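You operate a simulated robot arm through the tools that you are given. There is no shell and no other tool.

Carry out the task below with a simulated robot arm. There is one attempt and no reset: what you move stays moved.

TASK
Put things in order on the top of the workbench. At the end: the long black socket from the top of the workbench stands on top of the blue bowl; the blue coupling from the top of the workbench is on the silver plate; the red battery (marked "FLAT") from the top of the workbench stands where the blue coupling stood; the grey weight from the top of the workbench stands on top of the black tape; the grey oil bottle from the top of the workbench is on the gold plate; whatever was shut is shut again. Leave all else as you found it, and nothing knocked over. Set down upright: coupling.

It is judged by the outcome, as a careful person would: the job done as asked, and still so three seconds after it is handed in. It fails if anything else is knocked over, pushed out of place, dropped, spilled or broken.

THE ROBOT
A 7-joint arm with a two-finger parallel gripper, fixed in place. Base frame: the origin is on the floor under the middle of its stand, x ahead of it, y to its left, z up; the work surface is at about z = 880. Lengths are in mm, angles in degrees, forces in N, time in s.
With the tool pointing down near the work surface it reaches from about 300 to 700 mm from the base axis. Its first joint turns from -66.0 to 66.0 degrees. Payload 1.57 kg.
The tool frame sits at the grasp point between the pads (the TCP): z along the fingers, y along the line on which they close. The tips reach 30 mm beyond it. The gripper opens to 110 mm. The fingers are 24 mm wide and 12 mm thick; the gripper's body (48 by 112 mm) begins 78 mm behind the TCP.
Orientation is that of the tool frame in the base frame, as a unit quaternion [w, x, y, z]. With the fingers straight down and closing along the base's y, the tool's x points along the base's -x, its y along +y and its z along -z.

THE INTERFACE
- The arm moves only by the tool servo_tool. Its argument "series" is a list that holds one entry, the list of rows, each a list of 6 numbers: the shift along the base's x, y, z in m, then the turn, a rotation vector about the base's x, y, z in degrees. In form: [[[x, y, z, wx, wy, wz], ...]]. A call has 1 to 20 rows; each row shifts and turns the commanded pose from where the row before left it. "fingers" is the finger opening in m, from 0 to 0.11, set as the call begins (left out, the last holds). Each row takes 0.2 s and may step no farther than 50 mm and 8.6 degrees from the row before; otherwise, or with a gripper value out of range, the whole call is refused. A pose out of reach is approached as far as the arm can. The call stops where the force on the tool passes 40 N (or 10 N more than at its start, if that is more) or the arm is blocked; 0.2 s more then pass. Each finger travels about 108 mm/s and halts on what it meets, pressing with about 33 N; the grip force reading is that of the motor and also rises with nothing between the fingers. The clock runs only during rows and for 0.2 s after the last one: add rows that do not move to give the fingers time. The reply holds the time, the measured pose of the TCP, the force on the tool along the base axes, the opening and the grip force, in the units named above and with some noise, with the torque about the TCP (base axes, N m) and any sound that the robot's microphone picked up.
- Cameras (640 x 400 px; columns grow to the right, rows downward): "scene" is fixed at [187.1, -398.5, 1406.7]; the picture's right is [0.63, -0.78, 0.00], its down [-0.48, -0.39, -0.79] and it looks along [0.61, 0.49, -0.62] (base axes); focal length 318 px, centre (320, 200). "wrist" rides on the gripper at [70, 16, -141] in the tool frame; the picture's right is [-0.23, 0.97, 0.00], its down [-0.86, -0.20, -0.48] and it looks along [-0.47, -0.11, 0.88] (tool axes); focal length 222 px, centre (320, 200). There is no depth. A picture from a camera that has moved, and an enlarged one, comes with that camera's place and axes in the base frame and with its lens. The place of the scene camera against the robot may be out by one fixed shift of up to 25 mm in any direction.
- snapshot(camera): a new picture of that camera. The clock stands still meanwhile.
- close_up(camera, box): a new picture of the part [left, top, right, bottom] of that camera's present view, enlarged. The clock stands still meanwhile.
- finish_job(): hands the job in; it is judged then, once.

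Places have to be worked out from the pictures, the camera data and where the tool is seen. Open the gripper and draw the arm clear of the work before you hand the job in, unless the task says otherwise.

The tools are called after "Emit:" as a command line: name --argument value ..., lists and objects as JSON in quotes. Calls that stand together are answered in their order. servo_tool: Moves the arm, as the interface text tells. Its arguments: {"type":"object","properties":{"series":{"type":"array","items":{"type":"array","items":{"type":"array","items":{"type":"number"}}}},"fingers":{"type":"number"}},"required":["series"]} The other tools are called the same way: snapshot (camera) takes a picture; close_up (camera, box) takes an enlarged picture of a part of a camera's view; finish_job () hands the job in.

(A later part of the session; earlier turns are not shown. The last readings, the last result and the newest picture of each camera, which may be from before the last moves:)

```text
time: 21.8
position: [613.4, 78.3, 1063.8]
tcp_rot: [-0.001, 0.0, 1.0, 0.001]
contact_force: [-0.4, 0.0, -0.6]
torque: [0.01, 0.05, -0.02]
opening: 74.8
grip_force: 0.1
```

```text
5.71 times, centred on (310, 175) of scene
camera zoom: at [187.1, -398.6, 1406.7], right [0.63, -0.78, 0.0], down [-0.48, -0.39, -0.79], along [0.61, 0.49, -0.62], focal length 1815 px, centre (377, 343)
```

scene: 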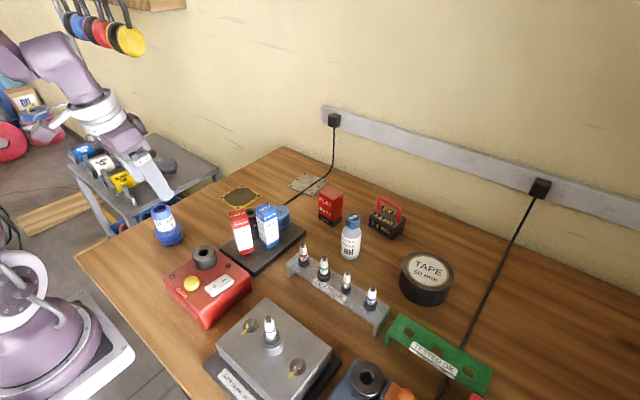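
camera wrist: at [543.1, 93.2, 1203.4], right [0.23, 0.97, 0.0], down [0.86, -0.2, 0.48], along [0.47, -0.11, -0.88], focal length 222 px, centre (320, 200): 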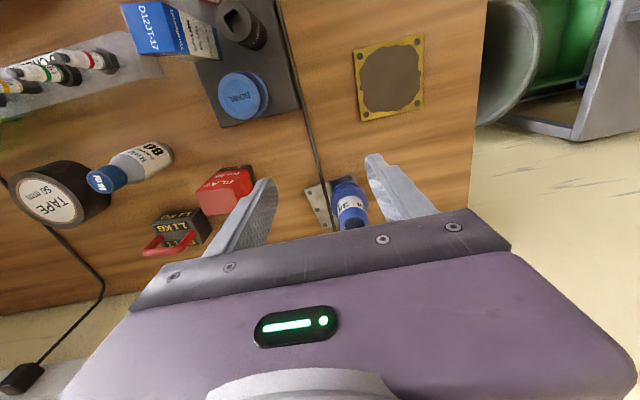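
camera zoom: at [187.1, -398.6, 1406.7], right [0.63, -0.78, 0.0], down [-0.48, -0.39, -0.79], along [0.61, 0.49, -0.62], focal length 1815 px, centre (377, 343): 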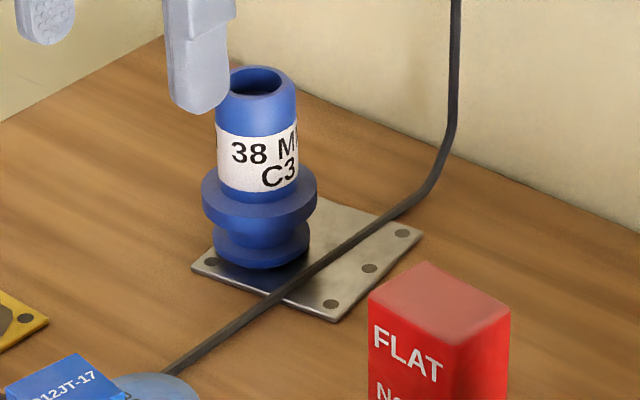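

The coupling is standing steadily. I go over to the battery for a closer view before grasping it.

Emit:
servo_tool --series '[[[0, -0.046, 0, 0, 0, 0], [0, -0.046, 0, 0, 0, 0], [-0.005, -0.046, 0, 0, 0, 0], [0, 0, 0, 0, 0, 0]]]'

Emit:
close_up --camera "wrist" --box '[230, 110, 420, 230]'

```text
time: 22.8
position: [608.2, -60.4, 1063.0]
tcp_rot: [-0.002, 0.0, 1.0, -0.001]
contact_force: [-1.1, 0.2, 1.0]
torque: [-0.03, 0.01, 0.01]
opening: 74.9
grip_force: 0.1
```

```text
3.33 times, centred on (325, 170) of wrist
camera zoom: at [537.3, -44.8, 1202.8], right [0.23, 0.97, 0.0], down [0.86, -0.2, 0.48], along [0.47, -0.11, -0.88], focal length 740 px, centre (303, 300)
```

zoom: 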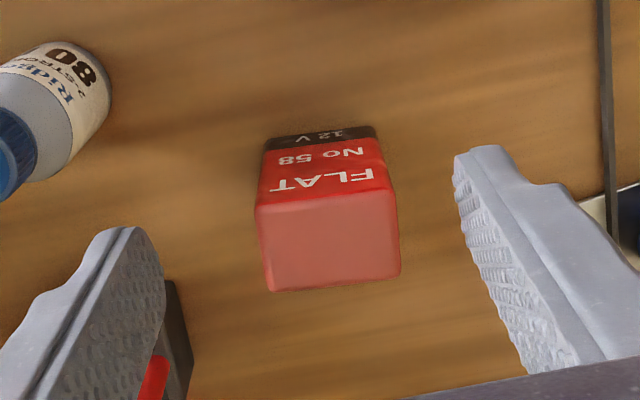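

The battery centre is about (646,-60) and it is turned about -5.5°. I align the tool's yaw, move above it and descend to z≈925 with the fingers open.

Emit:
servo_tool --series '[[[0.02, 0, -0.01, 0, 0, -2.7], [0.0185, 0, -0.02, 0, 0, -2.8], [0, 0, -0.03, 0, 0, 0], [0, 0, -0.03, 0, 0, 0], [0, 0, -0.03, 0, 0, 0], [0, 0, -0.018, 0, 0, 0], [0, 0, 0, 0, 0, 0]]]'

Emit:
snapshot --camera "wrist"

Emit:
close_up --camera "scene" --box '[280, 140, 400, 240]'

```text
time: 24.4
position: [644.7, -60.3, 925.3]
tcp_rot: [0.0, 0.048, 0.999, 0.0]
contact_force: [-0.5, -0.4, 0.6]
torque: [0.0, -0.03, 0.0]
opening: 74.8
grip_force: 0.1
```

```text
taken
camera wrist: at [577.4, -37.5, 1064.7], right [0.32, 0.95, 0.0], down [0.83, -0.28, 0.48], along [0.45, -0.15, -0.88], focal length 222 px, centre (320, 200)
```

wrist: 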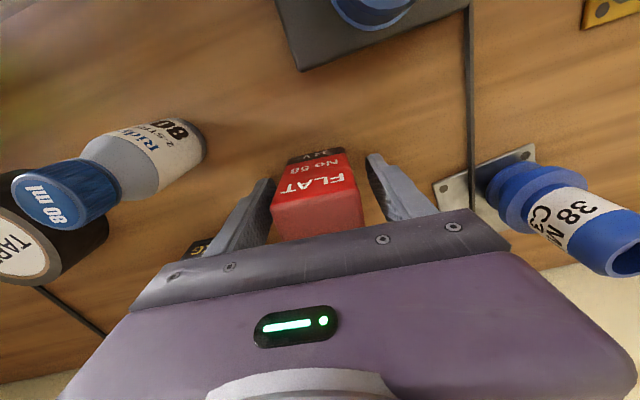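

```text
4.00 times, centred on (340, 190) of scene
camera zoom: at [187.1, -398.5, 1406.7], right [0.63, -0.78, 0.0], down [-0.48, -0.39, -0.79], along [0.61, 0.49, -0.62], focal length 1270 px, centre (240, 240)
```

zoom: 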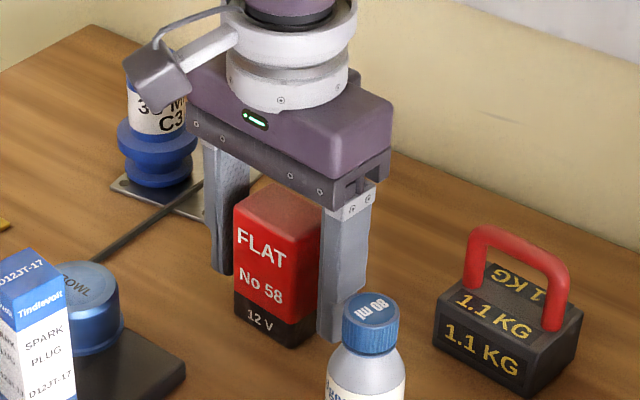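

The battery is centred between the fingers with nothing else close by. I close the gripper on it.

Emit:
servo_tool --series '[[[0, 0, 0, 0, 0, 0], [0, 0, 0, 0, 0, 0], [0, 0, 0, 0, 0, 0], [0, 0, 0, 0, 0, 0]]]' --fingers 0.035

Emit:
servo_tool --series '[[[0, 0, 0.01, 0, 0, 0], [0, 0, 0.02, 0, 0, 0], [0, 0, 0.03, 0, 0, 0], [0, 0, 0.03, 0, 0, 0], [0, 0, 0, 0, 0, 0]]]'

Emit:
snapshot --camera "wrist"

Emit:
snapshot --camera "scene"

```text
time: 25.4
position: [645.0, -60.5, 924.9]
tcp_rot: [0.0, 0.048, 0.999, 0.0]
contact_force: [-0.2, 0.5, 0.0]
torque: [0.0, -0.01, 0.0]
opening: 49.7
grip_force: 32.8
```

```text
time: 26.6
position: [646.3, -59.0, 1016.1]
tcp_rot: [0.001, 0.048, 0.999, 0.0]
contact_force: [-0.6, -0.2, -2.8]
torque: [0.02, 0.04, -0.02]
opening: 50.0
grip_force: 33.2
```

```text
taken
camera wrist: at [578.8, -36.8, 1156.1], right [0.32, 0.95, 0.0], down [0.83, -0.28, 0.48], along [0.45, -0.15, -0.88], focal length 222 px, centre (320, 200)
```

wrist: 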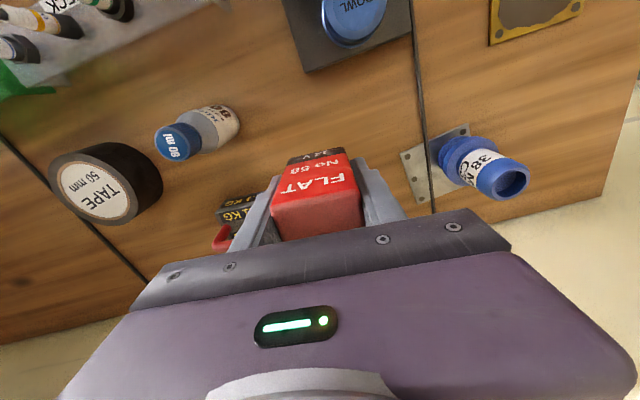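

```text
taken
```

scene: 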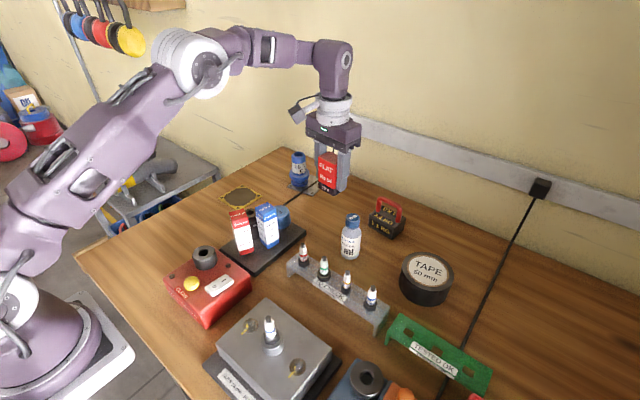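

The battery is held firmly at 50 mm. I raise it above the tallest boxes and carry it round the left side of the tray to where the coupling stood at (364.5,179.3).

Emit:
servo_tool --series '[[[0, 0, 0.02, 0, 0, 0], [0, 0, 0.02, 0, 0, 0], [-0.0115, 0.045, 0, 0, 0, 0], [-0.0115, 0.048, 0, 0, 0, 0], [-0.0115, 0.048, 0, 0, 0, 0], [-0.0115, 0.048, 0, 0, 0, 0], [-0.045, 0.01, 0, 0, 0, 2.75], [-0.048, 0.01, 0, 0, 0, 2.75], [-0.048, 0.01, 0, 0, 0, 0], [-0.048, 0.01, 0, 0, 0, 0], [-0.0468, 0.0093, 0, 0, 0, 0], [0, 0, 0, 0, 0, 0]]]'

Emit:
snapshot --camera "wrist"

Emit:
snapshot --camera "scene"

```text
time: 29.2
position: [363.9, 178.2, 1055.5]
tcp_rot: [0.0, 0.001, 1.0, -0.001]
contact_force: [-0.2, -0.5, -2.7]
torque: [-0.02, 0.0, 0.0]
opening: 49.8
grip_force: 32.9
```

```text
taken
camera wrist: at [294.7, 193.5, 1195.2], right [0.23, 0.97, 0.0], down [0.85, -0.2, 0.48], along [0.47, -0.11, -0.88], focal length 222 px, centre (320, 200)
```

wrist: 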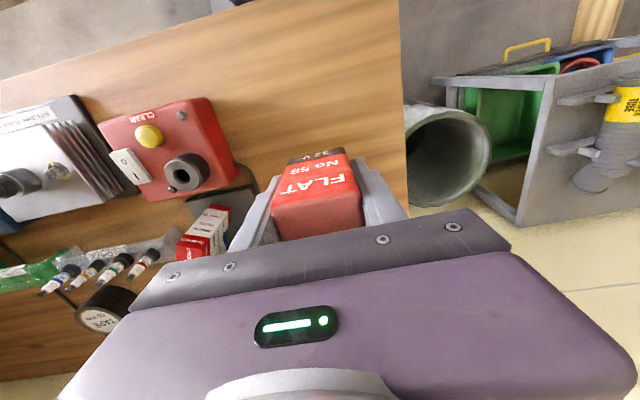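

```text
taken
```

scene: 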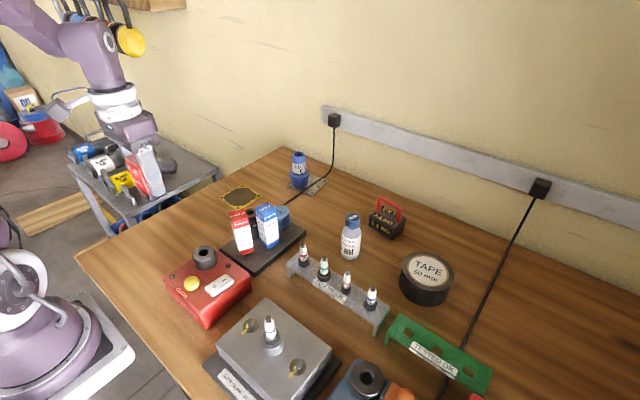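

The battery is above the former coupling spot. I lower it to a little above the table.

Emit:
servo_tool --series '[[[0, 0.001, -0.03, 0, 0, 0], [0, 0, -0.035, 0, 0, 0], [0, 0, -0.03, 0, 0, 0], [0, 0, -0.02, 0, 0, 0], [0, 0, -0.007, 0, 0, 0], [0, 0, 0, 0, 0, 0]]]'

Emit:
close_up --camera "scene" --box '[120, 160, 220, 260]'

```text
time: 30.6
position: [363.3, 179.8, 933.8]
tcp_rot: [0.0, 0.0, 1.0, -0.001]
contact_force: [-0.1, 0.5, -2.9]
torque: [-0.02, -0.01, -0.02]
opening: 49.7
grip_force: 33.1
```

```text
4.00 times, centred on (170, 210) of scene
camera zoom: at [187.1, -398.5, 1406.7], right [0.63, -0.78, 0.0], down [-0.48, -0.39, -0.79], along [0.61, 0.49, -0.62], focal length 1270 px, centre (920, 160)
```

zoom: 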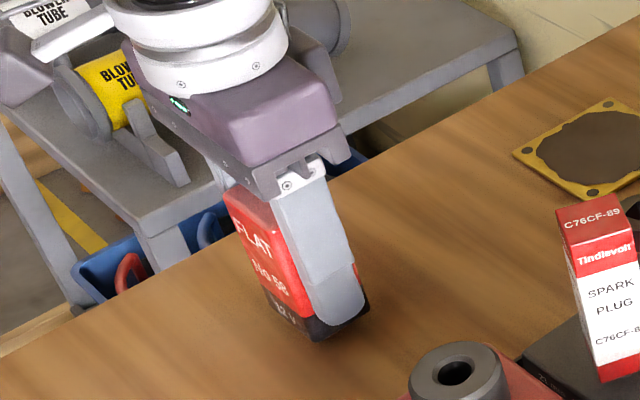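

Emit:
servo_tool --series '[[[0.0005, 0, -0.004, 0, 0, 0], [0, 0, -0.002, 0, 0, 0], [0, 0, -0.0015, 0, 0, 0], [0, 0, 0, 0, 0, 0]]]'

```text
time: 31.6
position: [365.3, 179.3, 926.4]
tcp_rot: [0.001, 0.0, 1.0, 0.0]
contact_force: [-0.1, 0.8, -2.7]
torque: [0.02, -0.01, -0.01]
opening: 49.8
grip_force: 33.2
```

At z=926.4 there is no contact yet, with the expected touch at about 925. I continue in 0.7 mm steps.

Emit:
servo_tool --series '[[[0, 0, -0.0007, 0, 0, 0], [0, 0, -0.0007, 0, 0, 0], [0, 0, 0, 0, 0, 0], [0, 0, 0, 0, 0, 0]]]'

```text
time: 32.6
position: [364.9, 178.7, 924.7]
tcp_rot: [0.0, 0.0, 1.0, 0.0]
contact_force: [-2.3, -1.8, 15.1]
torque: [-0.18, 0.1, -0.1]
opening: 49.9
grip_force: 32.7
```

It touches the table at 15 N. I ease up slightly, then open the fingers.

Emit:
servo_tool --series '[[[0, 0, 0.0005, 0, 0, 0], [0, 0, 0, 0, 0, 0]]]'

Emit:
servo_tool --series '[[[0, 0, 0, 0, 0, 0], [0, 0, 0, 0, 0, 0], [0, 0, 0, 0, 0, 0]]]' --fingers 0.08

Emit:
servo_tool --series '[[[0, 0, 0.02, 0, 0, 0], [0, 0, 0.035, 0, 0, 0], [0, 0, 0.035, 0, 0, 0], [0, 0, 0.035, 0, 0, 0], [0, 0, 0, 0, 0, 0]]]'

Emit:
snapshot --camera "wrist"

Emit:
close_up --camera "scene" --box '[120, 160, 220, 260]'

```text
time: 33.2
position: [365.6, 180.7, 925.6]
tcp_rot: [0.001, 0.0, 1.0, 0.0]
contact_force: [0.2, -1.1, 6.0]
torque: [-0.09, -0.16, -0.04]
opening: 50.1
grip_force: 33.5
```

```text
time: 34.0
position: [364.9, 179.9, 925.3]
tcp_rot: [0.001, 0.0, 1.0, 0.0]
contact_force: [0.9, 0.3, -0.7]
torque: [0.01, -0.02, 0.01]
opening: 79.7
grip_force: 0.0
```

```text
time: 35.2
position: [365.4, 178.0, 1050.4]
tcp_rot: [0.0, 0.0, 1.0, 0.0]
contact_force: [-0.2, -0.6, 0.8]
torque: [-0.03, -0.01, 0.0]
opening: 80.4
grip_force: 0.1
```

```text
taken
camera wrist: at [295.1, 194.7, 1189.7], right [0.23, 0.97, 0.0], down [0.86, -0.2, 0.48], along [0.47, -0.11, -0.88], focal length 222 px, centre (320, 200)
```

wrist: 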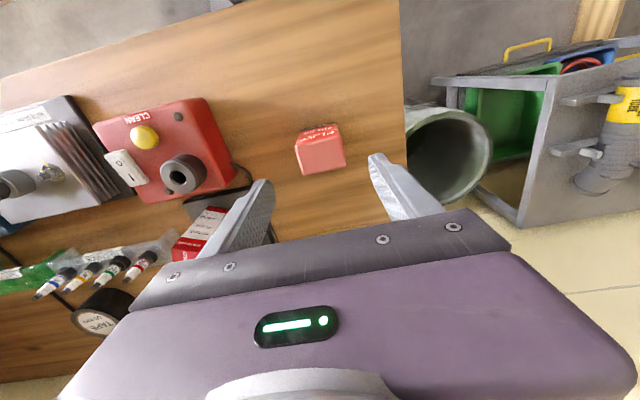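

```text
4.00 times, centred on (170, 210) of scene
camera zoom: at [187.1, -398.6, 1406.7], right [0.63, -0.78, 0.0], down [-0.48, -0.39, -0.79], along [0.61, 0.49, -0.62], focal length 1270 px, centre (920, 160)
```

zoom: 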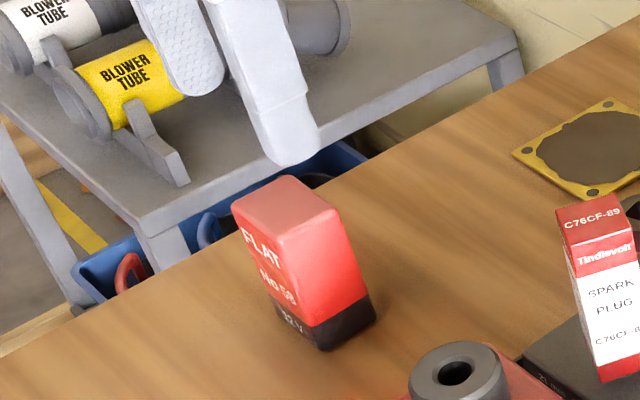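

The battery stands at the coupling's old place. Next is the oil bottle, so I raise above everything and travel across to get a close view of it.

Emit:
servo_tool --series '[[[0, 0, 0.04, 0, 0, 0], [0.022, -0.0377, 0, 0, 0, 0], [0.022, -0.0377, 0, 0, 0, 0], [0.022, -0.0377, 0, 0, 0, 0], [0.022, -0.0377, 0, 0, 0, 0], [0.022, -0.0377, 0, 0, 0, 0], [0.022, -0.0377, 0, 0, 0, 0], [0.022, -0.0377, 0, 0, 0, 0], [0.022, -0.0377, 0, 0, 0, 0], [0.022, -0.0377, 0, 0, 0, 0], [0, 0, 0, 0, 0, 0]]]'

Emit:
snapshot --camera "wrist"

Emit:
close_up --camera "wrist" --box '[240, 60, 400, 180]'

Emit:
close_up --camera "scene" --box '[300, 190, 400, 280]'

```text
time: 37.6
position: [562.8, -160.5, 1089.2]
tcp_rot: [0.0, 0.0, 1.0, 0.0]
contact_force: [-0.3, 0.3, 0.4]
torque: [0.0, 0.01, 0.01]
opening: 79.6
grip_force: 0.1
```

```text
taken
camera wrist: at [493.0, -145.7, 1228.9], right [0.23, 0.97, 0.0], down [0.86, -0.2, 0.48], along [0.47, -0.11, -0.88], focal length 222 px, centre (320, 200)
```

wrist: 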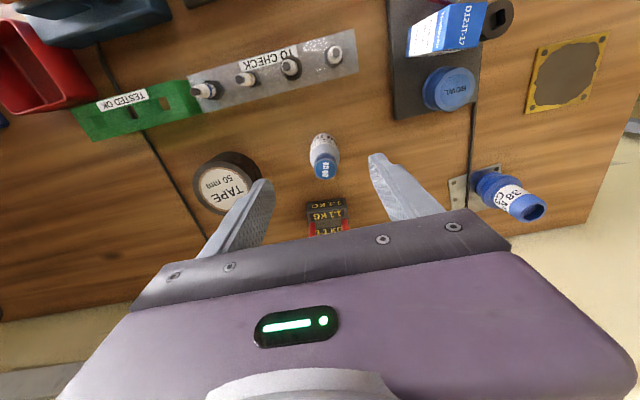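

```text
3.33 times, centred on (320, 120) of wrist
camera zoom: at [493.0, -145.7, 1228.9], right [0.23, 0.97, 0.0], down [0.86, -0.2, 0.48], along [0.47, -0.11, -0.88], focal length 740 px, centre (320, 467)
```

zoom: 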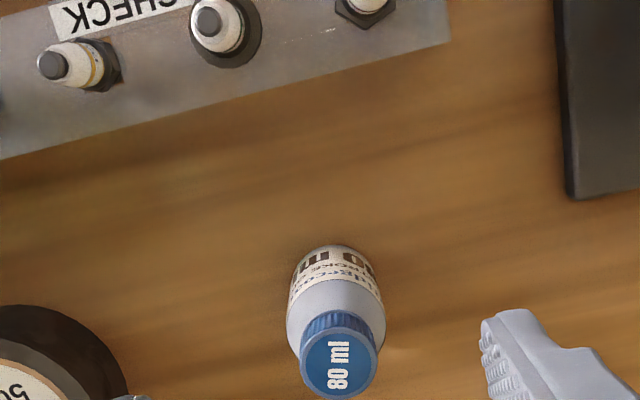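

```text
4.44 times, centred on (350, 235) of scene
camera zoom: at [187.1, -398.6, 1406.7], right [0.63, -0.78, 0.0], down [-0.48, -0.39, -0.79], along [0.61, 0.49, -0.62], focal length 1412 px, centre (187, 44)
```

zoom: 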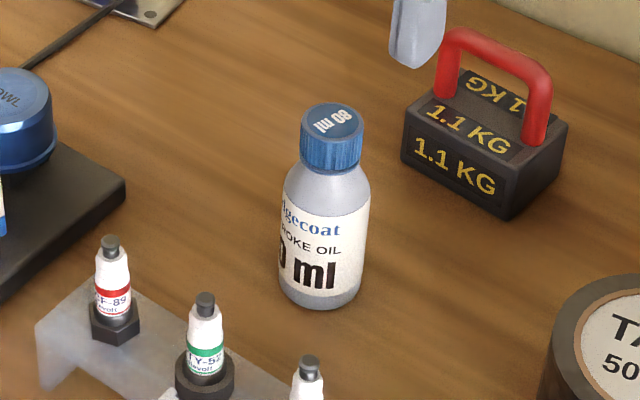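

The bottle centre is about (585,-160), with a body of about 40 mm. I move over it and descend to z≈920, which keeps the palm above the cap.

Emit:
servo_tool --series '[[[0.0225, 0.0008, -0.02, 0, 0, 0], [0, 0, -0.04, 0, 0, 0], [0, 0, -0.035, 0, 0, 0], [0, 0, -0.03, 0, 0, 0], [0, 0, -0.025, 0, 0, 0], [0, 0, -0.019, 0, 0, 0], [0, 0, 0, 0, 0, 0]]]'

Emit:
snapshot --camera "wrist"

Emit:
close_up --camera "scene" --box '[290, 150, 410, 280]'

```text
time: 39.2
position: [584.3, -159.2, 919.4]
tcp_rot: [0.0, 0.0, 1.0, -0.001]
contact_force: [0.4, 0.5, 0.0]
torque: [0.01, 0.0, 0.02]
opening: 80.1
grip_force: 0.0
```

```text
taken
camera wrist: at [515.2, -142.4, 1059.5], right [0.23, 0.97, 0.0], down [0.86, -0.2, 0.48], along [0.47, -0.11, -0.88], focal length 222 px, centre (320, 200)
```

wrist: 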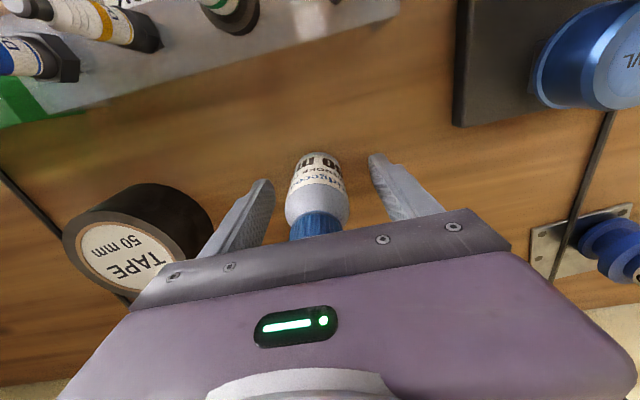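

```text
3.08 times, centred on (350, 215) of scene
camera zoom: at [187.1, -398.5, 1406.7], right [0.63, -0.78, 0.0], down [-0.48, -0.39, -0.79], along [0.61, 0.49, -0.62], focal length 977 px, centre (228, 154)
```

zoom: 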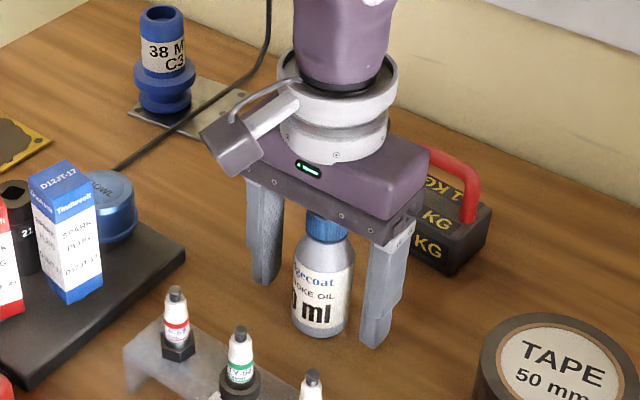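

The bottle is centred between the fingers with the palm clear of the cap. I close and then lift.

Emit:
servo_tool --series '[[[0, 0, 0, 0, 0, 0], [0, 0, 0, 0, 0, 0], [0, 0, 0, 0, 0, 0], [0, 0, 0, 0, 0, 0]]]' --fingers 0.03

Emit:
servo_tool --series '[[[0, 0, 0.01, 0, 0, 0], [0, 0, 0.02, 0, 0, 0], [0, 0, 0.03, 0, 0, 0], [0, 0, 0.04, 0, 0, 0], [0, 0, 0.03, 0, 0, 0], [0, 0, 0, 0, 0, 0]]]'

Emit:
snapshot --camera "wrist"

Emit:
snapshot --camera "scene"

```text
time: 40.2
position: [585.2, -158.6, 919.5]
tcp_rot: [0.0, 0.0, 1.0, 0.0]
contact_force: [0.0, 0.6, -1.1]
torque: [0.01, -0.04, 0.0]
opening: 39.0
grip_force: 33.6
```

```text
time: 41.6
position: [585.2, -159.5, 1052.5]
tcp_rot: [0.0, 0.0, 1.0, 0.0]
contact_force: [0.4, -0.2, -1.0]
torque: [0.0, -0.01, -0.02]
opening: 38.5
grip_force: 33.3
```

```text
taken
camera wrist: at [515.5, -143.5, 1192.8], right [0.23, 0.97, 0.0], down [0.86, -0.2, 0.48], along [0.47, -0.11, -0.88], focal length 222 px, centre (320, 200)
```

wrist: 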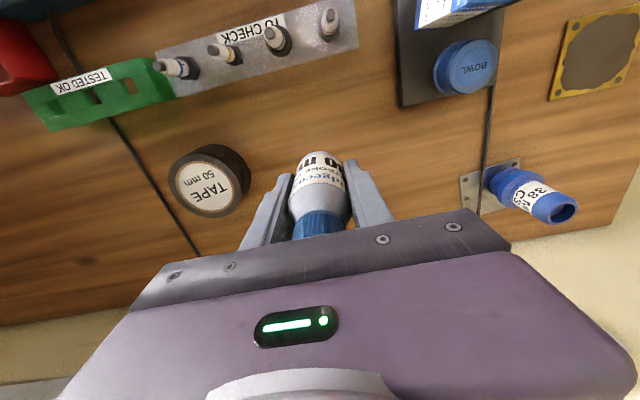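

```text
taken
```

scene: 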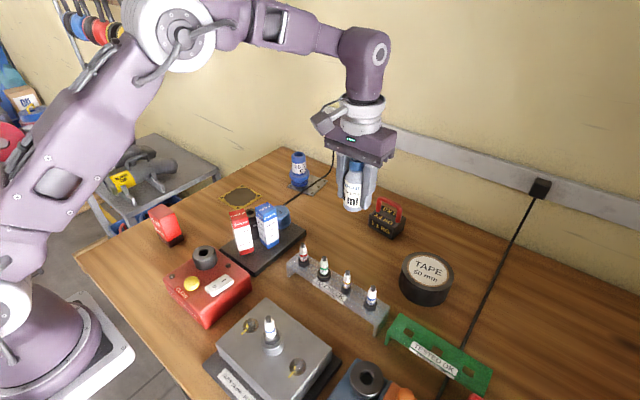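

The bottle is held and raised well clear. I carry it straight across in +y to above the gold plate at (566,179).

Emit:
servo_tool --series '[[[-0.001, 0.025, 0, 0, 0, 0], [-0.0025, 0.045, 0, 0, 0, 0], [-0.0025, 0.045, 0, 0, 0, 0], [-0.0025, 0.045, 0, 0, 0, 0], [-0.0025, 0.045, 0, 0, 0, 0], [-0.0025, 0.045, 0, 0, 0, 0], [-0.0025, 0.045, 0, 0, 0, 0], [-0.002, 0.03, 0, 0, 0, 0], [-0.001, 0.0135, 0, 0, 0, 0], [0, 0, 0, 0, 0, 0]]]'

Emit:
snapshot --camera "wrist"

Emit:
close_up --camera "scene" --box '[180, 100, 320, 240]'

```text
time: 43.8
position: [567.5, 180.6, 1049.7]
tcp_rot: [0.0, 0.0, 1.0, 0.0]
contact_force: [-0.1, 0.1, -2.1]
torque: [-0.01, 0.03, 0.0]
opening: 39.1
grip_force: 32.8
```

```text
taken
camera wrist: at [497.6, 196.5, 1190.0], right [0.23, 0.97, 0.0], down [0.86, -0.2, 0.48], along [0.47, -0.11, -0.88], focal length 222 px, centre (320, 200)
```

wrist: 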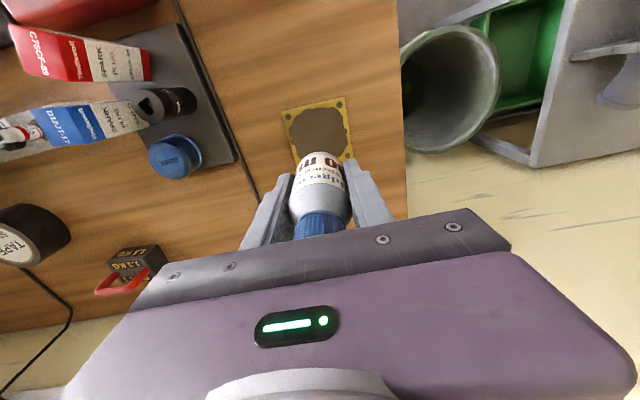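

```text
2.86 times, centred on (250, 170) of scene
camera zoom: at [187.1, -398.5, 1406.7], right [0.63, -0.78, 0.0], down [-0.48, -0.39, -0.79], along [0.61, 0.49, -0.62], focal length 907 px, centre (520, 286)
```

zoom: 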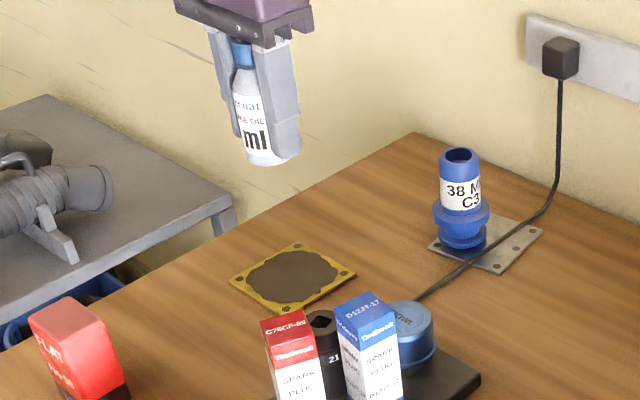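

The position over the gold plate looks right. I lower to about 10 mm above it.

Emit:
servo_tool --series '[[[-0.001, -0.001, -0.03, 0, 0, 0], [0, 0, -0.035, 0, 0, 0], [0, 0, -0.03, 0, 0, 0], [0, 0, -0.015, 0, 0, 0], [0, 0, -0.007, 0, 0, 0], [0, 0, 0, 0, 0, 0]]]'

Emit:
close_up --camera "scene" --box '[190, 130, 300, 230]'

Emit:
close_up --camera "wrist" --box '[220, 80, 420, 240]'

```text
time: 45.2
position: [564.7, 178.3, 933.0]
tcp_rot: [0.0, 0.001, 1.0, 0.0]
contact_force: [-0.2, 0.1, -1.4]
torque: [0.01, -0.03, -0.01]
opening: 38.9
grip_force: 32.8
```

```text
4.00 times, centred on (245, 180) of scene
camera zoom: at [187.1, -398.5, 1406.7], right [0.63, -0.78, 0.0], down [-0.48, -0.39, -0.79], along [0.61, 0.49, -0.62], focal length 1270 px, centre (620, 280)
```

zoom: 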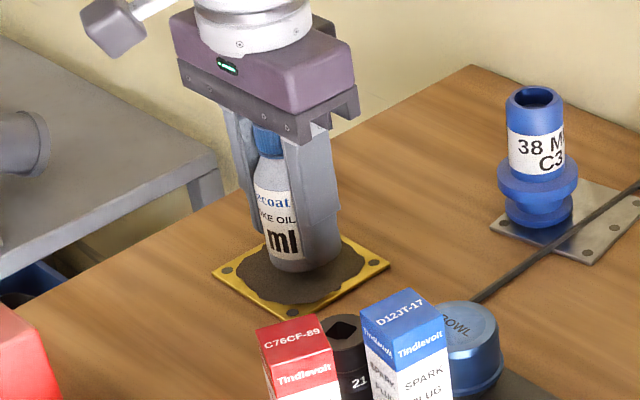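

```text
2.50 times, centred on (320, 160) of wrist
camera zoom: at [495.3, 193.3, 1073.3], right [0.23, 0.97, 0.0], down [0.86, -0.2, 0.48], along [0.47, -0.11, -0.88], focal length 555 px, centre (320, 300)
```

zoom: 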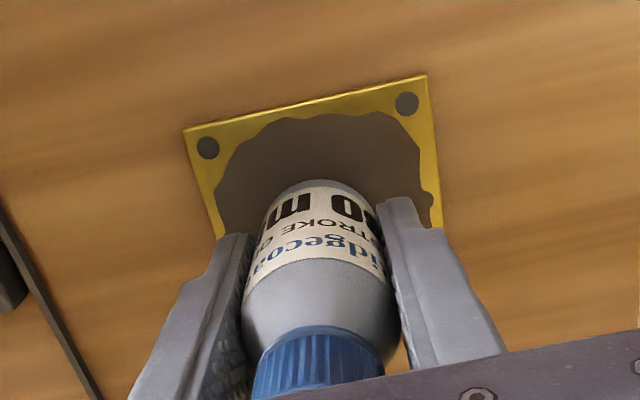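

Emit:
servo_tool --series '[[[0, 0, -0.003, 0, 0, 0], [0, 0, -0.0015, 0, 0, 0], [0, 0, -0.001, 0, 0, 0], [0, 0, 0, 0, 0, 0]]]'

```text
time: 46.2
position: [565.6, 178.4, 927.6]
tcp_rot: [0.0, 0.0, 1.0, 0.0]
contact_force: [0.8, 0.1, -1.1]
torque: [-0.04, 0.04, -0.02]
opening: 39.2
grip_force: 33.0
```

No contact yet at z=927.6. I continue in 0.8 mm steps.

Emit:
servo_tool --series '[[[0, 0, -0.0008, 0, 0, 0], [0, 0, -0.0008, 0, 0, 0], [0, 0, 0, 0, 0, 0], [0, 0, 0, 0, 0, 0]]]'

```text
time: 47.2
position: [564.8, 179.2, 925.8]
tcp_rot: [-0.001, 0.0, 1.0, -0.001]
contact_force: [-0.6, -0.1, -1.0]
torque: [0.0, 0.01, -0.06]
opening: 38.9
grip_force: 32.6
```

Emit:
servo_tool --series '[[[0, 0, -0.0008, 0, 0, 0], [0, 0, -0.0008, 0, 0, 0], [0, 0, 0, 0, 0, 0], [0, 0, 0, 0, 0, 0]]]'

```text
time: 48.2
position: [564.7, 179.0, 926.1]
tcp_rot: [0.0, 0.0, 1.0, 0.0]
contact_force: [-0.5, -0.1, -1.3]
torque: [0.02, -0.04, -0.02]
opening: 39.0
grip_force: 32.8
```

Emit:
servo_tool --series '[[[0, 0, -0.0008, 0, 0, 0], [0, 0, -0.0008, 0, 0, 0], [0, 0, 0, 0, 0, 0], [0, 0, 0, 0, 0, 0]]]'

```text
time: 49.2
position: [566.4, 178.2, 923.7]
tcp_rot: [0.0, -0.001, 1.0, 0.0]
contact_force: [0.1, 0.2, 2.6]
torque: [-0.04, -0.03, -0.01]
opening: 38.9
grip_force: 33.1
```

Emit:
servo_tool --series '[[[0, 0, -0.0005, 0, 0, 0], [0, 0, 0, 0, 0, 0]]]'

```text
time: 49.8
position: [565.5, 179.2, 923.1]
tcp_rot: [0.001, 0.0, 1.0, 0.001]
contact_force: [-1.1, 0.8, 13.9]
torque: [0.03, 0.09, 0.01]
opening: 38.6
grip_force: 33.1
```

The bottle touches the plate at 14 N. I ease up slightly, open the fingers, and retreat straight up.

Emit:
servo_tool --series '[[[0, 0, 0.0005, 0, 0, 0], [0, 0, 0, 0, 0, 0]]]'

Emit:
servo_tool --series '[[[0, 0, 0, 0, 0, 0], [0, 0, 0, 0, 0, 0], [0, 0, 0, 0, 0, 0]]]' --fingers 0.08

Emit:
servo_tool --series '[[[0, 0, 0.02, 0, 0, 0], [0, 0, 0.035, 0, 0, 0], [0, 0, 0.04, 0, 0, 0], [0, 0, 0.04, 0, 0, 0], [0, 0, 0.03, 0, 0, 0], [0, 0, 0, 0, 0, 0]]]'

Emit:
snapshot --camera "wrist"

Emit:
close_up --camera "scene" --box '[190, 130, 300, 230]'

```text
time: 50.4
position: [566.1, 178.4, 922.5]
tcp_rot: [0.001, 0.0, 1.0, 0.0]
contact_force: [3.3, 2.5, 12.4]
torque: [0.06, -0.08, -0.03]
opening: 39.1
grip_force: 33.3
```

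```text
time: 51.2
position: [564.7, 179.2, 922.4]
tcp_rot: [0.0, 0.0, 1.0, 0.0]
contact_force: [0.6, 0.8, 0.9]
torque: [0.0, 0.0, -0.01]
opening: 80.1
grip_force: 0.1
```

```text
time: 52.6
position: [565.9, 179.2, 1089.9]
tcp_rot: [0.0, 0.0, 1.0, 0.0]
contact_force: [0.5, 0.2, -0.3]
torque: [0.0, 0.02, 0.01]
opening: 79.8
grip_force: 0.1
```

```text
taken
camera wrist: at [495.3, 194.0, 1230.4], right [0.23, 0.97, 0.0], down [0.86, -0.2, 0.48], along [0.47, -0.11, -0.88], focal length 222 px, centre (320, 200)
```

wrist: 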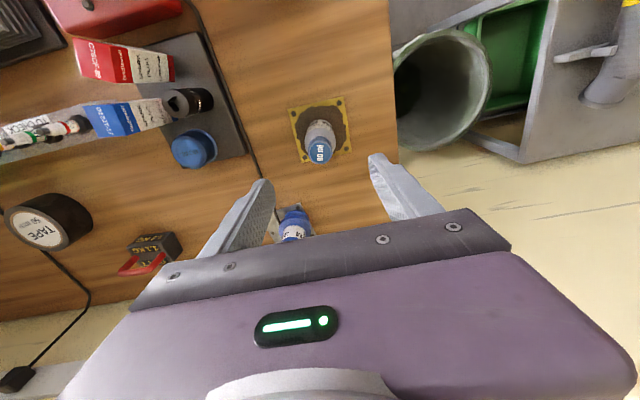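

```text
4.00 times, centred on (245, 180) of scene
camera zoom: at [187.1, -398.5, 1406.7], right [0.63, -0.78, 0.0], down [-0.48, -0.39, -0.79], along [0.61, 0.49, -0.62], focal length 1270 px, centre (620, 280)
```

zoom: 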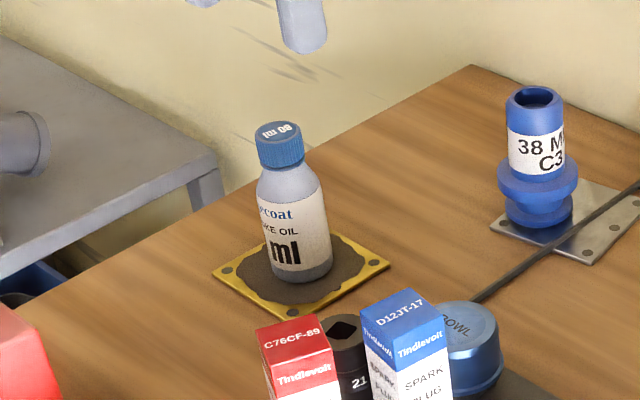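

The bottle stands on the gold plate. Now for the socket: I move to look straight down on the tray.

Emit:
servo_tool --series '[[[0, -0.04, 0, 0, 0, 0], [-0.005, -0.045, 0, 0, 0, 0], [-0.005, -0.045, 0, 0, 0, 0], [-0.003, -0.03, -0.01, 0, 0, 0], [0, 0, -0.01, 0, 0, 0], [0, 0, 0, 0, 0, 0]]]'

Emit:
close_up --camera "wrist" --box '[220, 0, 420, 125]'

Emit:
close_up --camera "wrist" --box '[220, 60, 420, 185]'

Emit:
close_up --camera "scene" --box '[210, 190, 320, 280]'

```text
time: 54.0
position: [553.6, 20.0, 1069.2]
tcp_rot: [0.0, 0.001, 1.0, -0.001]
contact_force: [-0.5, -0.4, -1.4]
torque: [0.03, 0.0, -0.02]
opening: 80.1
grip_force: 0.1
```

```text
3.20 times, centred on (320, 62) of wrist
camera zoom: at [483.4, 35.3, 1209.1], right [0.23, 0.97, 0.0], down [0.86, -0.2, 0.48], along [0.47, -0.11, -0.88], focal length 711 px, centre (320, 640)
```

zoom: 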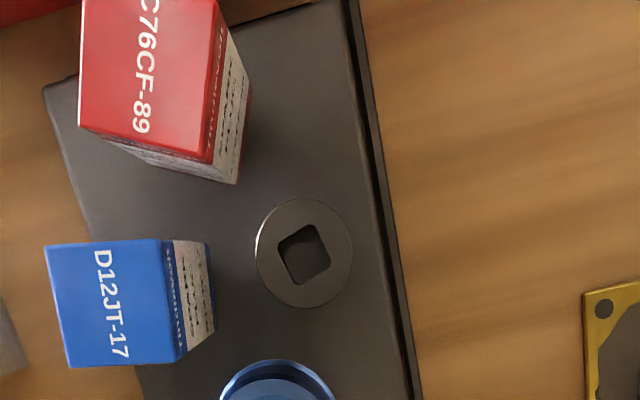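

```text
3.20 times, centred on (320, 122) of wrist
camera zoom: at [483.4, 35.3, 1209.1], right [0.23, 0.97, 0.0], down [0.86, -0.2, 0.48], along [0.47, -0.11, -0.88], focal length 711 px, centre (320, 448)
```

zoom: 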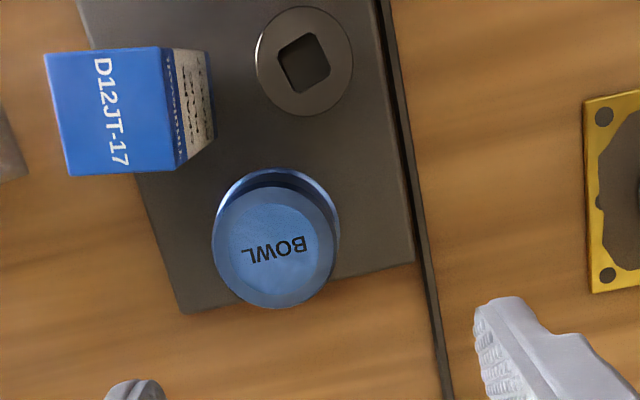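

```text
4.44 times, centred on (265, 235) of scene
camera zoom: at [187.1, -398.6, 1406.7], right [0.63, -0.78, 0.0], down [-0.48, -0.39, -0.79], along [0.61, 0.49, -0.62], focal length 1412 px, centre (564, 44)
```

zoom: 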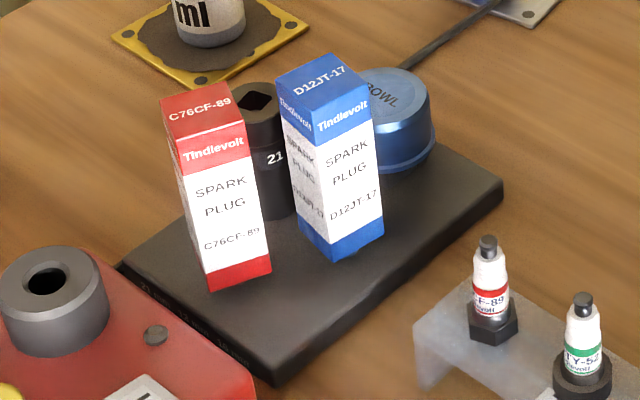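

Measured here: socket at (482,31) with its top at z≈960 and 30 mm wide. The blue box's near face is at y≈-10 and the red box corner at (455,10), both with tops at z≈976; the bowl's flat top is at (539.5,5) at z≈943. I narrow the fingers to 42 mm and hover above the socket to verify.

Emit:
servo_tool --series '[[[-0.036, 0.005, -0.01, 0, 0, 0], [-0.0355, 0.006, -0.02, 0, 0, 0], [0, 0, -0.02, 0, 0, 0], [0, 0, 0, 0, 0, 0], [0, 0, 0, 0, 0, 0]]]' --fingers 0.042

Emit:
snapshot --camera "wrist"

Emit:
close_up --camera "wrist" --box '[220, 100, 420, 240]'

Emit:
close_up --camera "scene" --box '[200, 150, 320, 270]'

```text
time: 55.2
position: [481.6, 31.3, 1018.0]
tcp_rot: [0.0, 0.0, 1.0, 0.0]
contact_force: [-0.2, -0.4, 0.2]
torque: [0.03, 0.0, -0.02]
opening: 42.1
grip_force: 0.1
```

```text
taken
camera wrist: at [411.0, 47.2, 1157.8], right [0.23, 0.97, 0.0], down [0.86, -0.2, 0.48], along [0.47, -0.11, -0.88], focal length 222 px, centre (320, 200)
```

wrist: 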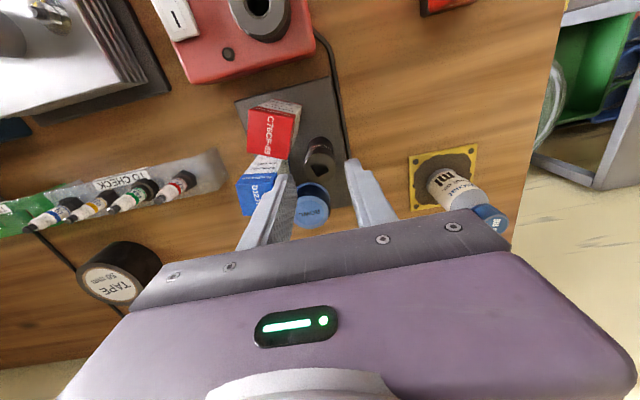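

```text
2.86 times, centred on (320, 170) of wrist
camera zoom: at [411.0, 47.2, 1157.8], right [0.23, 0.97, 0.0], down [0.86, -0.2, 0.48], along [0.47, -0.11, -0.88], focal length 635 px, centre (320, 286)
```

zoom: 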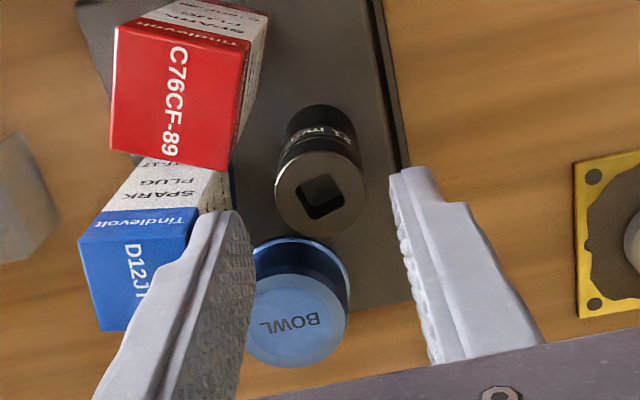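

```text
3.33 times, centred on (260, 210) of scene
camera zoom: at [187.1, -398.5, 1406.7], right [0.63, -0.78, 0.0], down [-0.48, -0.39, -0.79], along [0.61, 0.49, -0.62], focal length 1059 px, centre (520, 167)
```

zoom: 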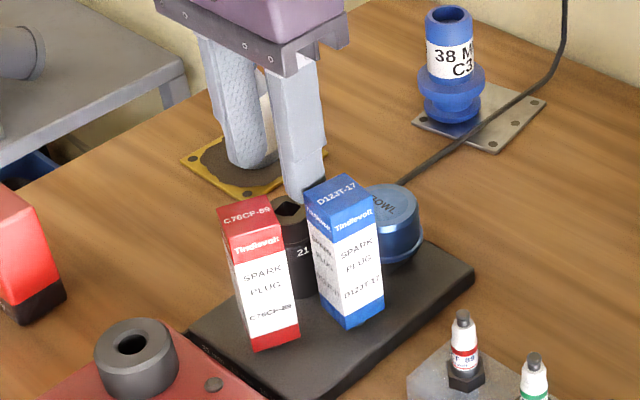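

The socket is confirmed at (482.5,31), with at least 5 mm between the right finger's path and the blue box. I narrow the opening to 39 mm and descend in stages.

Emit:
servo_tool --series '[[[0.0008, 0, -0.01, 0, 0, 0], [0, 0, -0.015, 0, 0, 0], [0, 0, -0.015, 0, 0, 0], [0, 0, 0, 0, 0, 0]]]' --fingers 0.039

Emit:
close_up --camera "wrist" --box '[220, 100, 420, 240]'

Emit:
close_up --camera "scene" --box '[210, 170, 310, 270]'

```text
time: 56.2
position: [481.5, 30.2, 977.4]
tcp_rot: [0.0, 0.0, 1.0, 0.0]
contact_force: [-0.5, 0.2, 0.2]
torque: [-0.01, 0.03, 0.02]
opening: 39.0
grip_force: 0.0
```

```text
2.86 times, centred on (320, 170) of wrist
camera zoom: at [412.0, 46.6, 1118.6], right [0.23, 0.97, 0.0], down [0.86, -0.2, 0.48], along [0.47, -0.11, -0.88], focal length 635 px, centre (320, 286)
```

zoom: 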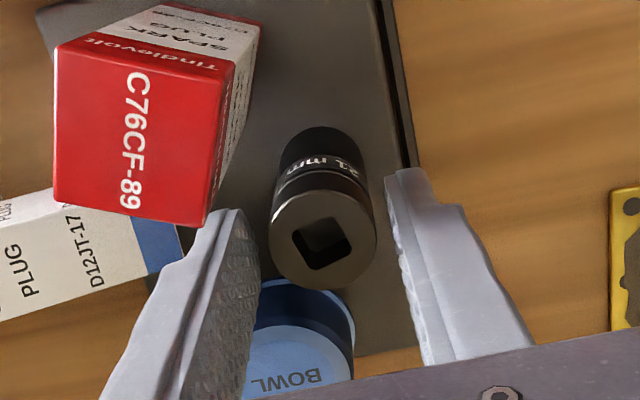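

```text
4.00 times, centred on (260, 220) of scene
camera zoom: at [187.1, -398.5, 1406.7], right [0.63, -0.78, 0.0], down [-0.48, -0.39, -0.79], along [0.61, 0.49, -0.62], focal length 1270 px, centre (560, 120)
```

zoom: 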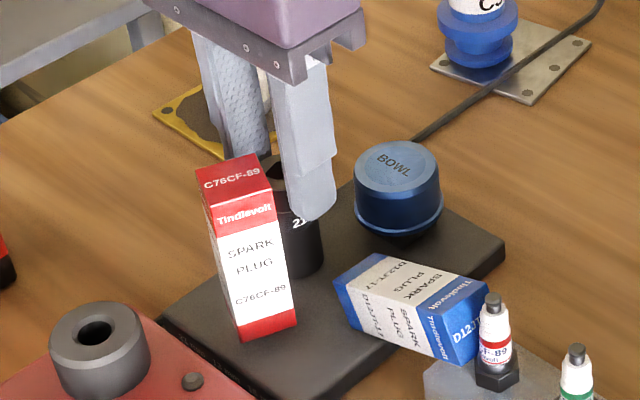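

The picture shows the blue box has been tipped over by the right finger during this descent, so my clearance estimate there was wrong. I stop here, withdraw straight up, and look at how the box is lying so I can stand it back up.

Emit:
servo_tool --series '[[[0, 0, 0.01, 0, 0, 0], [0, 0, 0.03, 0, 0, 0], [0, 0, 0.04, 0, 0, 0], [0.03, 0, 0.03, 0, 0, 0], [0.03, 0, 0, 0, 0, 0], [0, 0, 0, 0, 0, 0]]]'

Emit:
snapshot --camera "wrist"

Emit:
close_up --camera "wrist" --box '[180, 0, 380, 125]'

Emit:
close_up --camera "scene" --box '[230, 200, 330, 280]'

Emit:
snapshot --camera "scene"

```text
time: 57.6
position: [541.2, 29.9, 1089.7]
tcp_rot: [0.0, 0.0, 1.0, 0.0]
contact_force: [0.5, 0.0, 0.3]
torque: [-0.01, -0.03, 0.0]
opening: 39.1
grip_force: 0.1
```

```text
taken
camera wrist: at [471.9, 46.1, 1230.5], right [0.23, 0.97, 0.0], down [0.86, -0.2, 0.48], along [0.47, -0.11, -0.88], focal length 222 px, centre (320, 200)
```

wrist: 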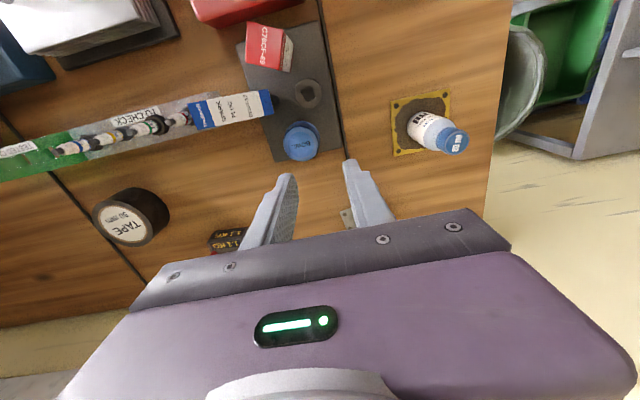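

```text
3.20 times, centred on (280, 62) of wrist
camera zoom: at [471.9, 46.1, 1230.5], right [0.23, 0.97, 0.0], down [0.86, -0.2, 0.48], along [0.47, -0.11, -0.88], focal length 711 px, centre (448, 640)
```

zoom: 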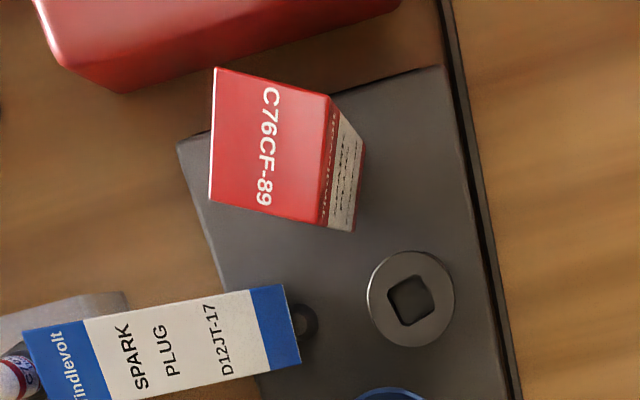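

```text
5.00 times, centred on (280, 240) of scene
camera zoom: at [187.1, -398.5, 1406.7], right [0.63, -0.78, 0.0], down [-0.48, -0.39, -0.79], along [0.61, 0.49, -0.62], focal length 1588 px, centre (520, 0)
```

zoom: 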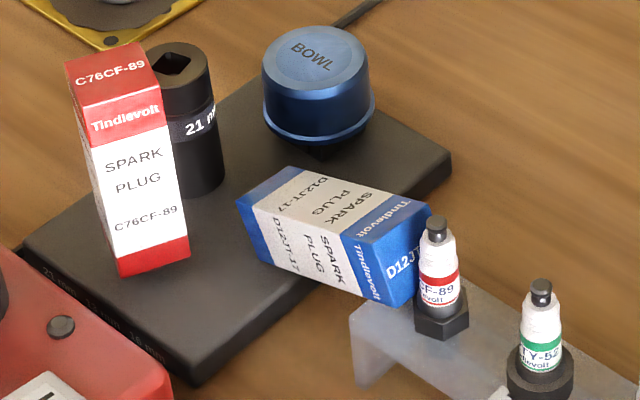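

```text
taken
```

scene: 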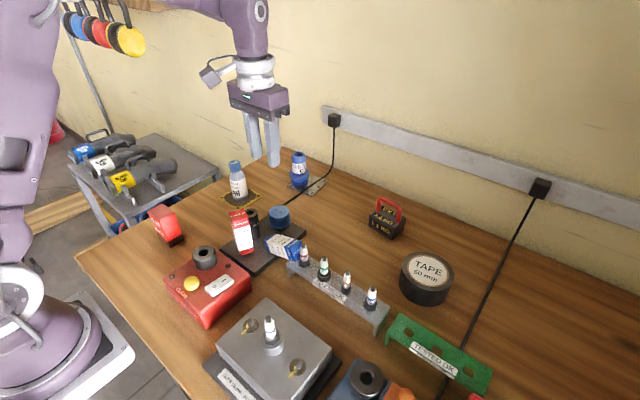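

The blue box now lies across the tray edge, with its top end by the rack. A small black ring is now visible at (483,-19), exactly where the box stood, so the box had been standing on top of something. I enlarge these areas to work out how it was.

Emit:
close_up --camera "wrist" --box '[230, 60, 330, 130]'

Emit:
close_up --camera "wrist" --box '[150, 70, 270, 150]'

Emit:
close_up --camera "scene" --box '[260, 225, 320, 270]'

Emit:
close_up --camera "scene" --box '[225, 200, 285, 260]'

```text
5.71 times, centred on (280, 95) of wrist
camera zoom: at [471.9, 46.1, 1230.5], right [0.23, 0.97, 0.0], down [0.86, -0.2, 0.48], along [0.47, -0.11, -0.88], focal length 1269 px, centre (549, 800)
```

zoom: 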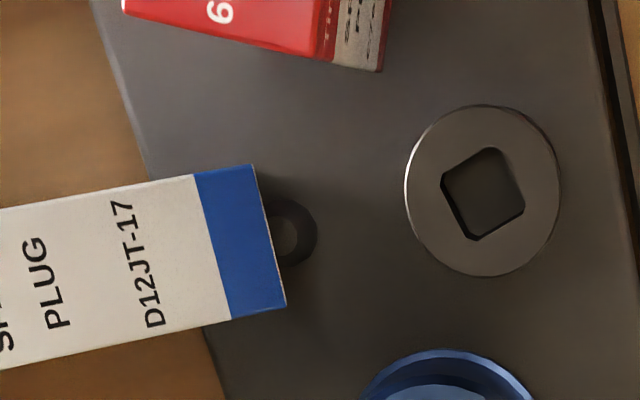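

```text
5.00 times, centred on (210, 110) of wrist
camera zoom: at [471.9, 46.1, 1230.5], right [0.23, 0.97, 0.0], down [0.86, -0.2, 0.48], along [0.47, -0.11, -0.88], focal length 1111 px, centre (870, 650)
```

zoom: 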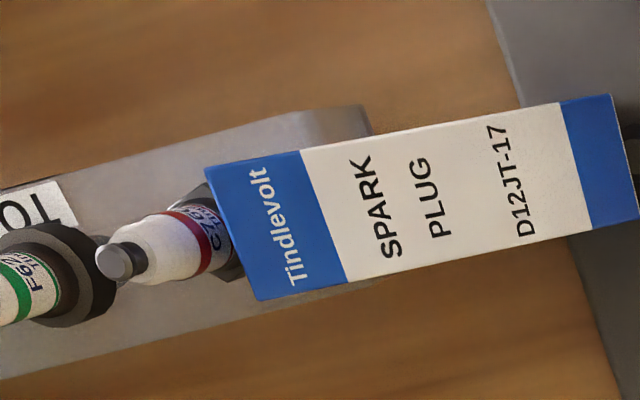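

```text
8.89 times, centred on (290, 248) of scene
camera zoom: at [187.1, -398.5, 1406.7], right [0.63, -0.78, 0.0], down [-0.48, -0.39, -0.79], along [0.61, 0.49, -0.62], focal length 2823 px, centre (587, -222)
```

zoom: 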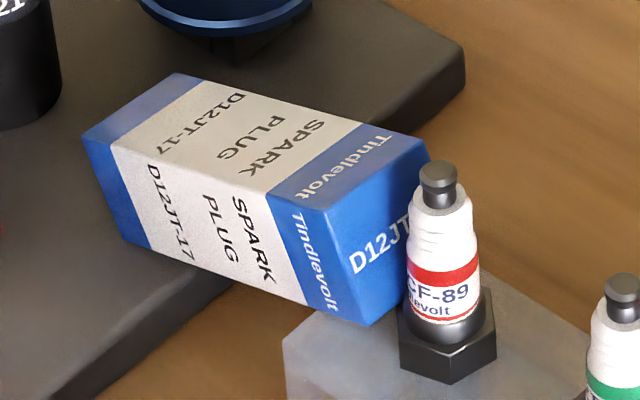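

```text
6.67 times, centred on (255, 230) of scene
camera zoom: at [187.1, -398.5, 1406.7], right [0.63, -0.78, 0.0], down [-0.48, -0.39, -0.79], along [0.61, 0.49, -0.62], focal length 2117 px, centre (753, 0)
```

zoom: 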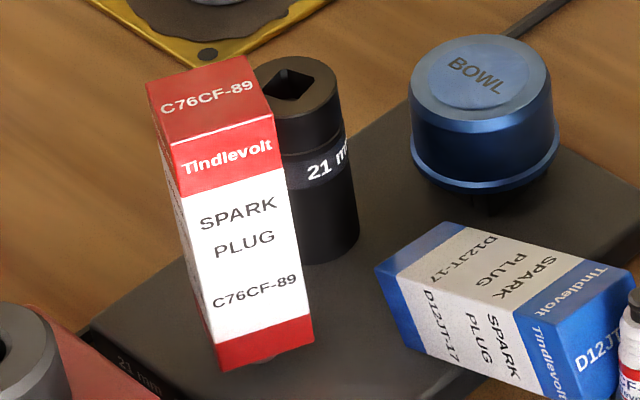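

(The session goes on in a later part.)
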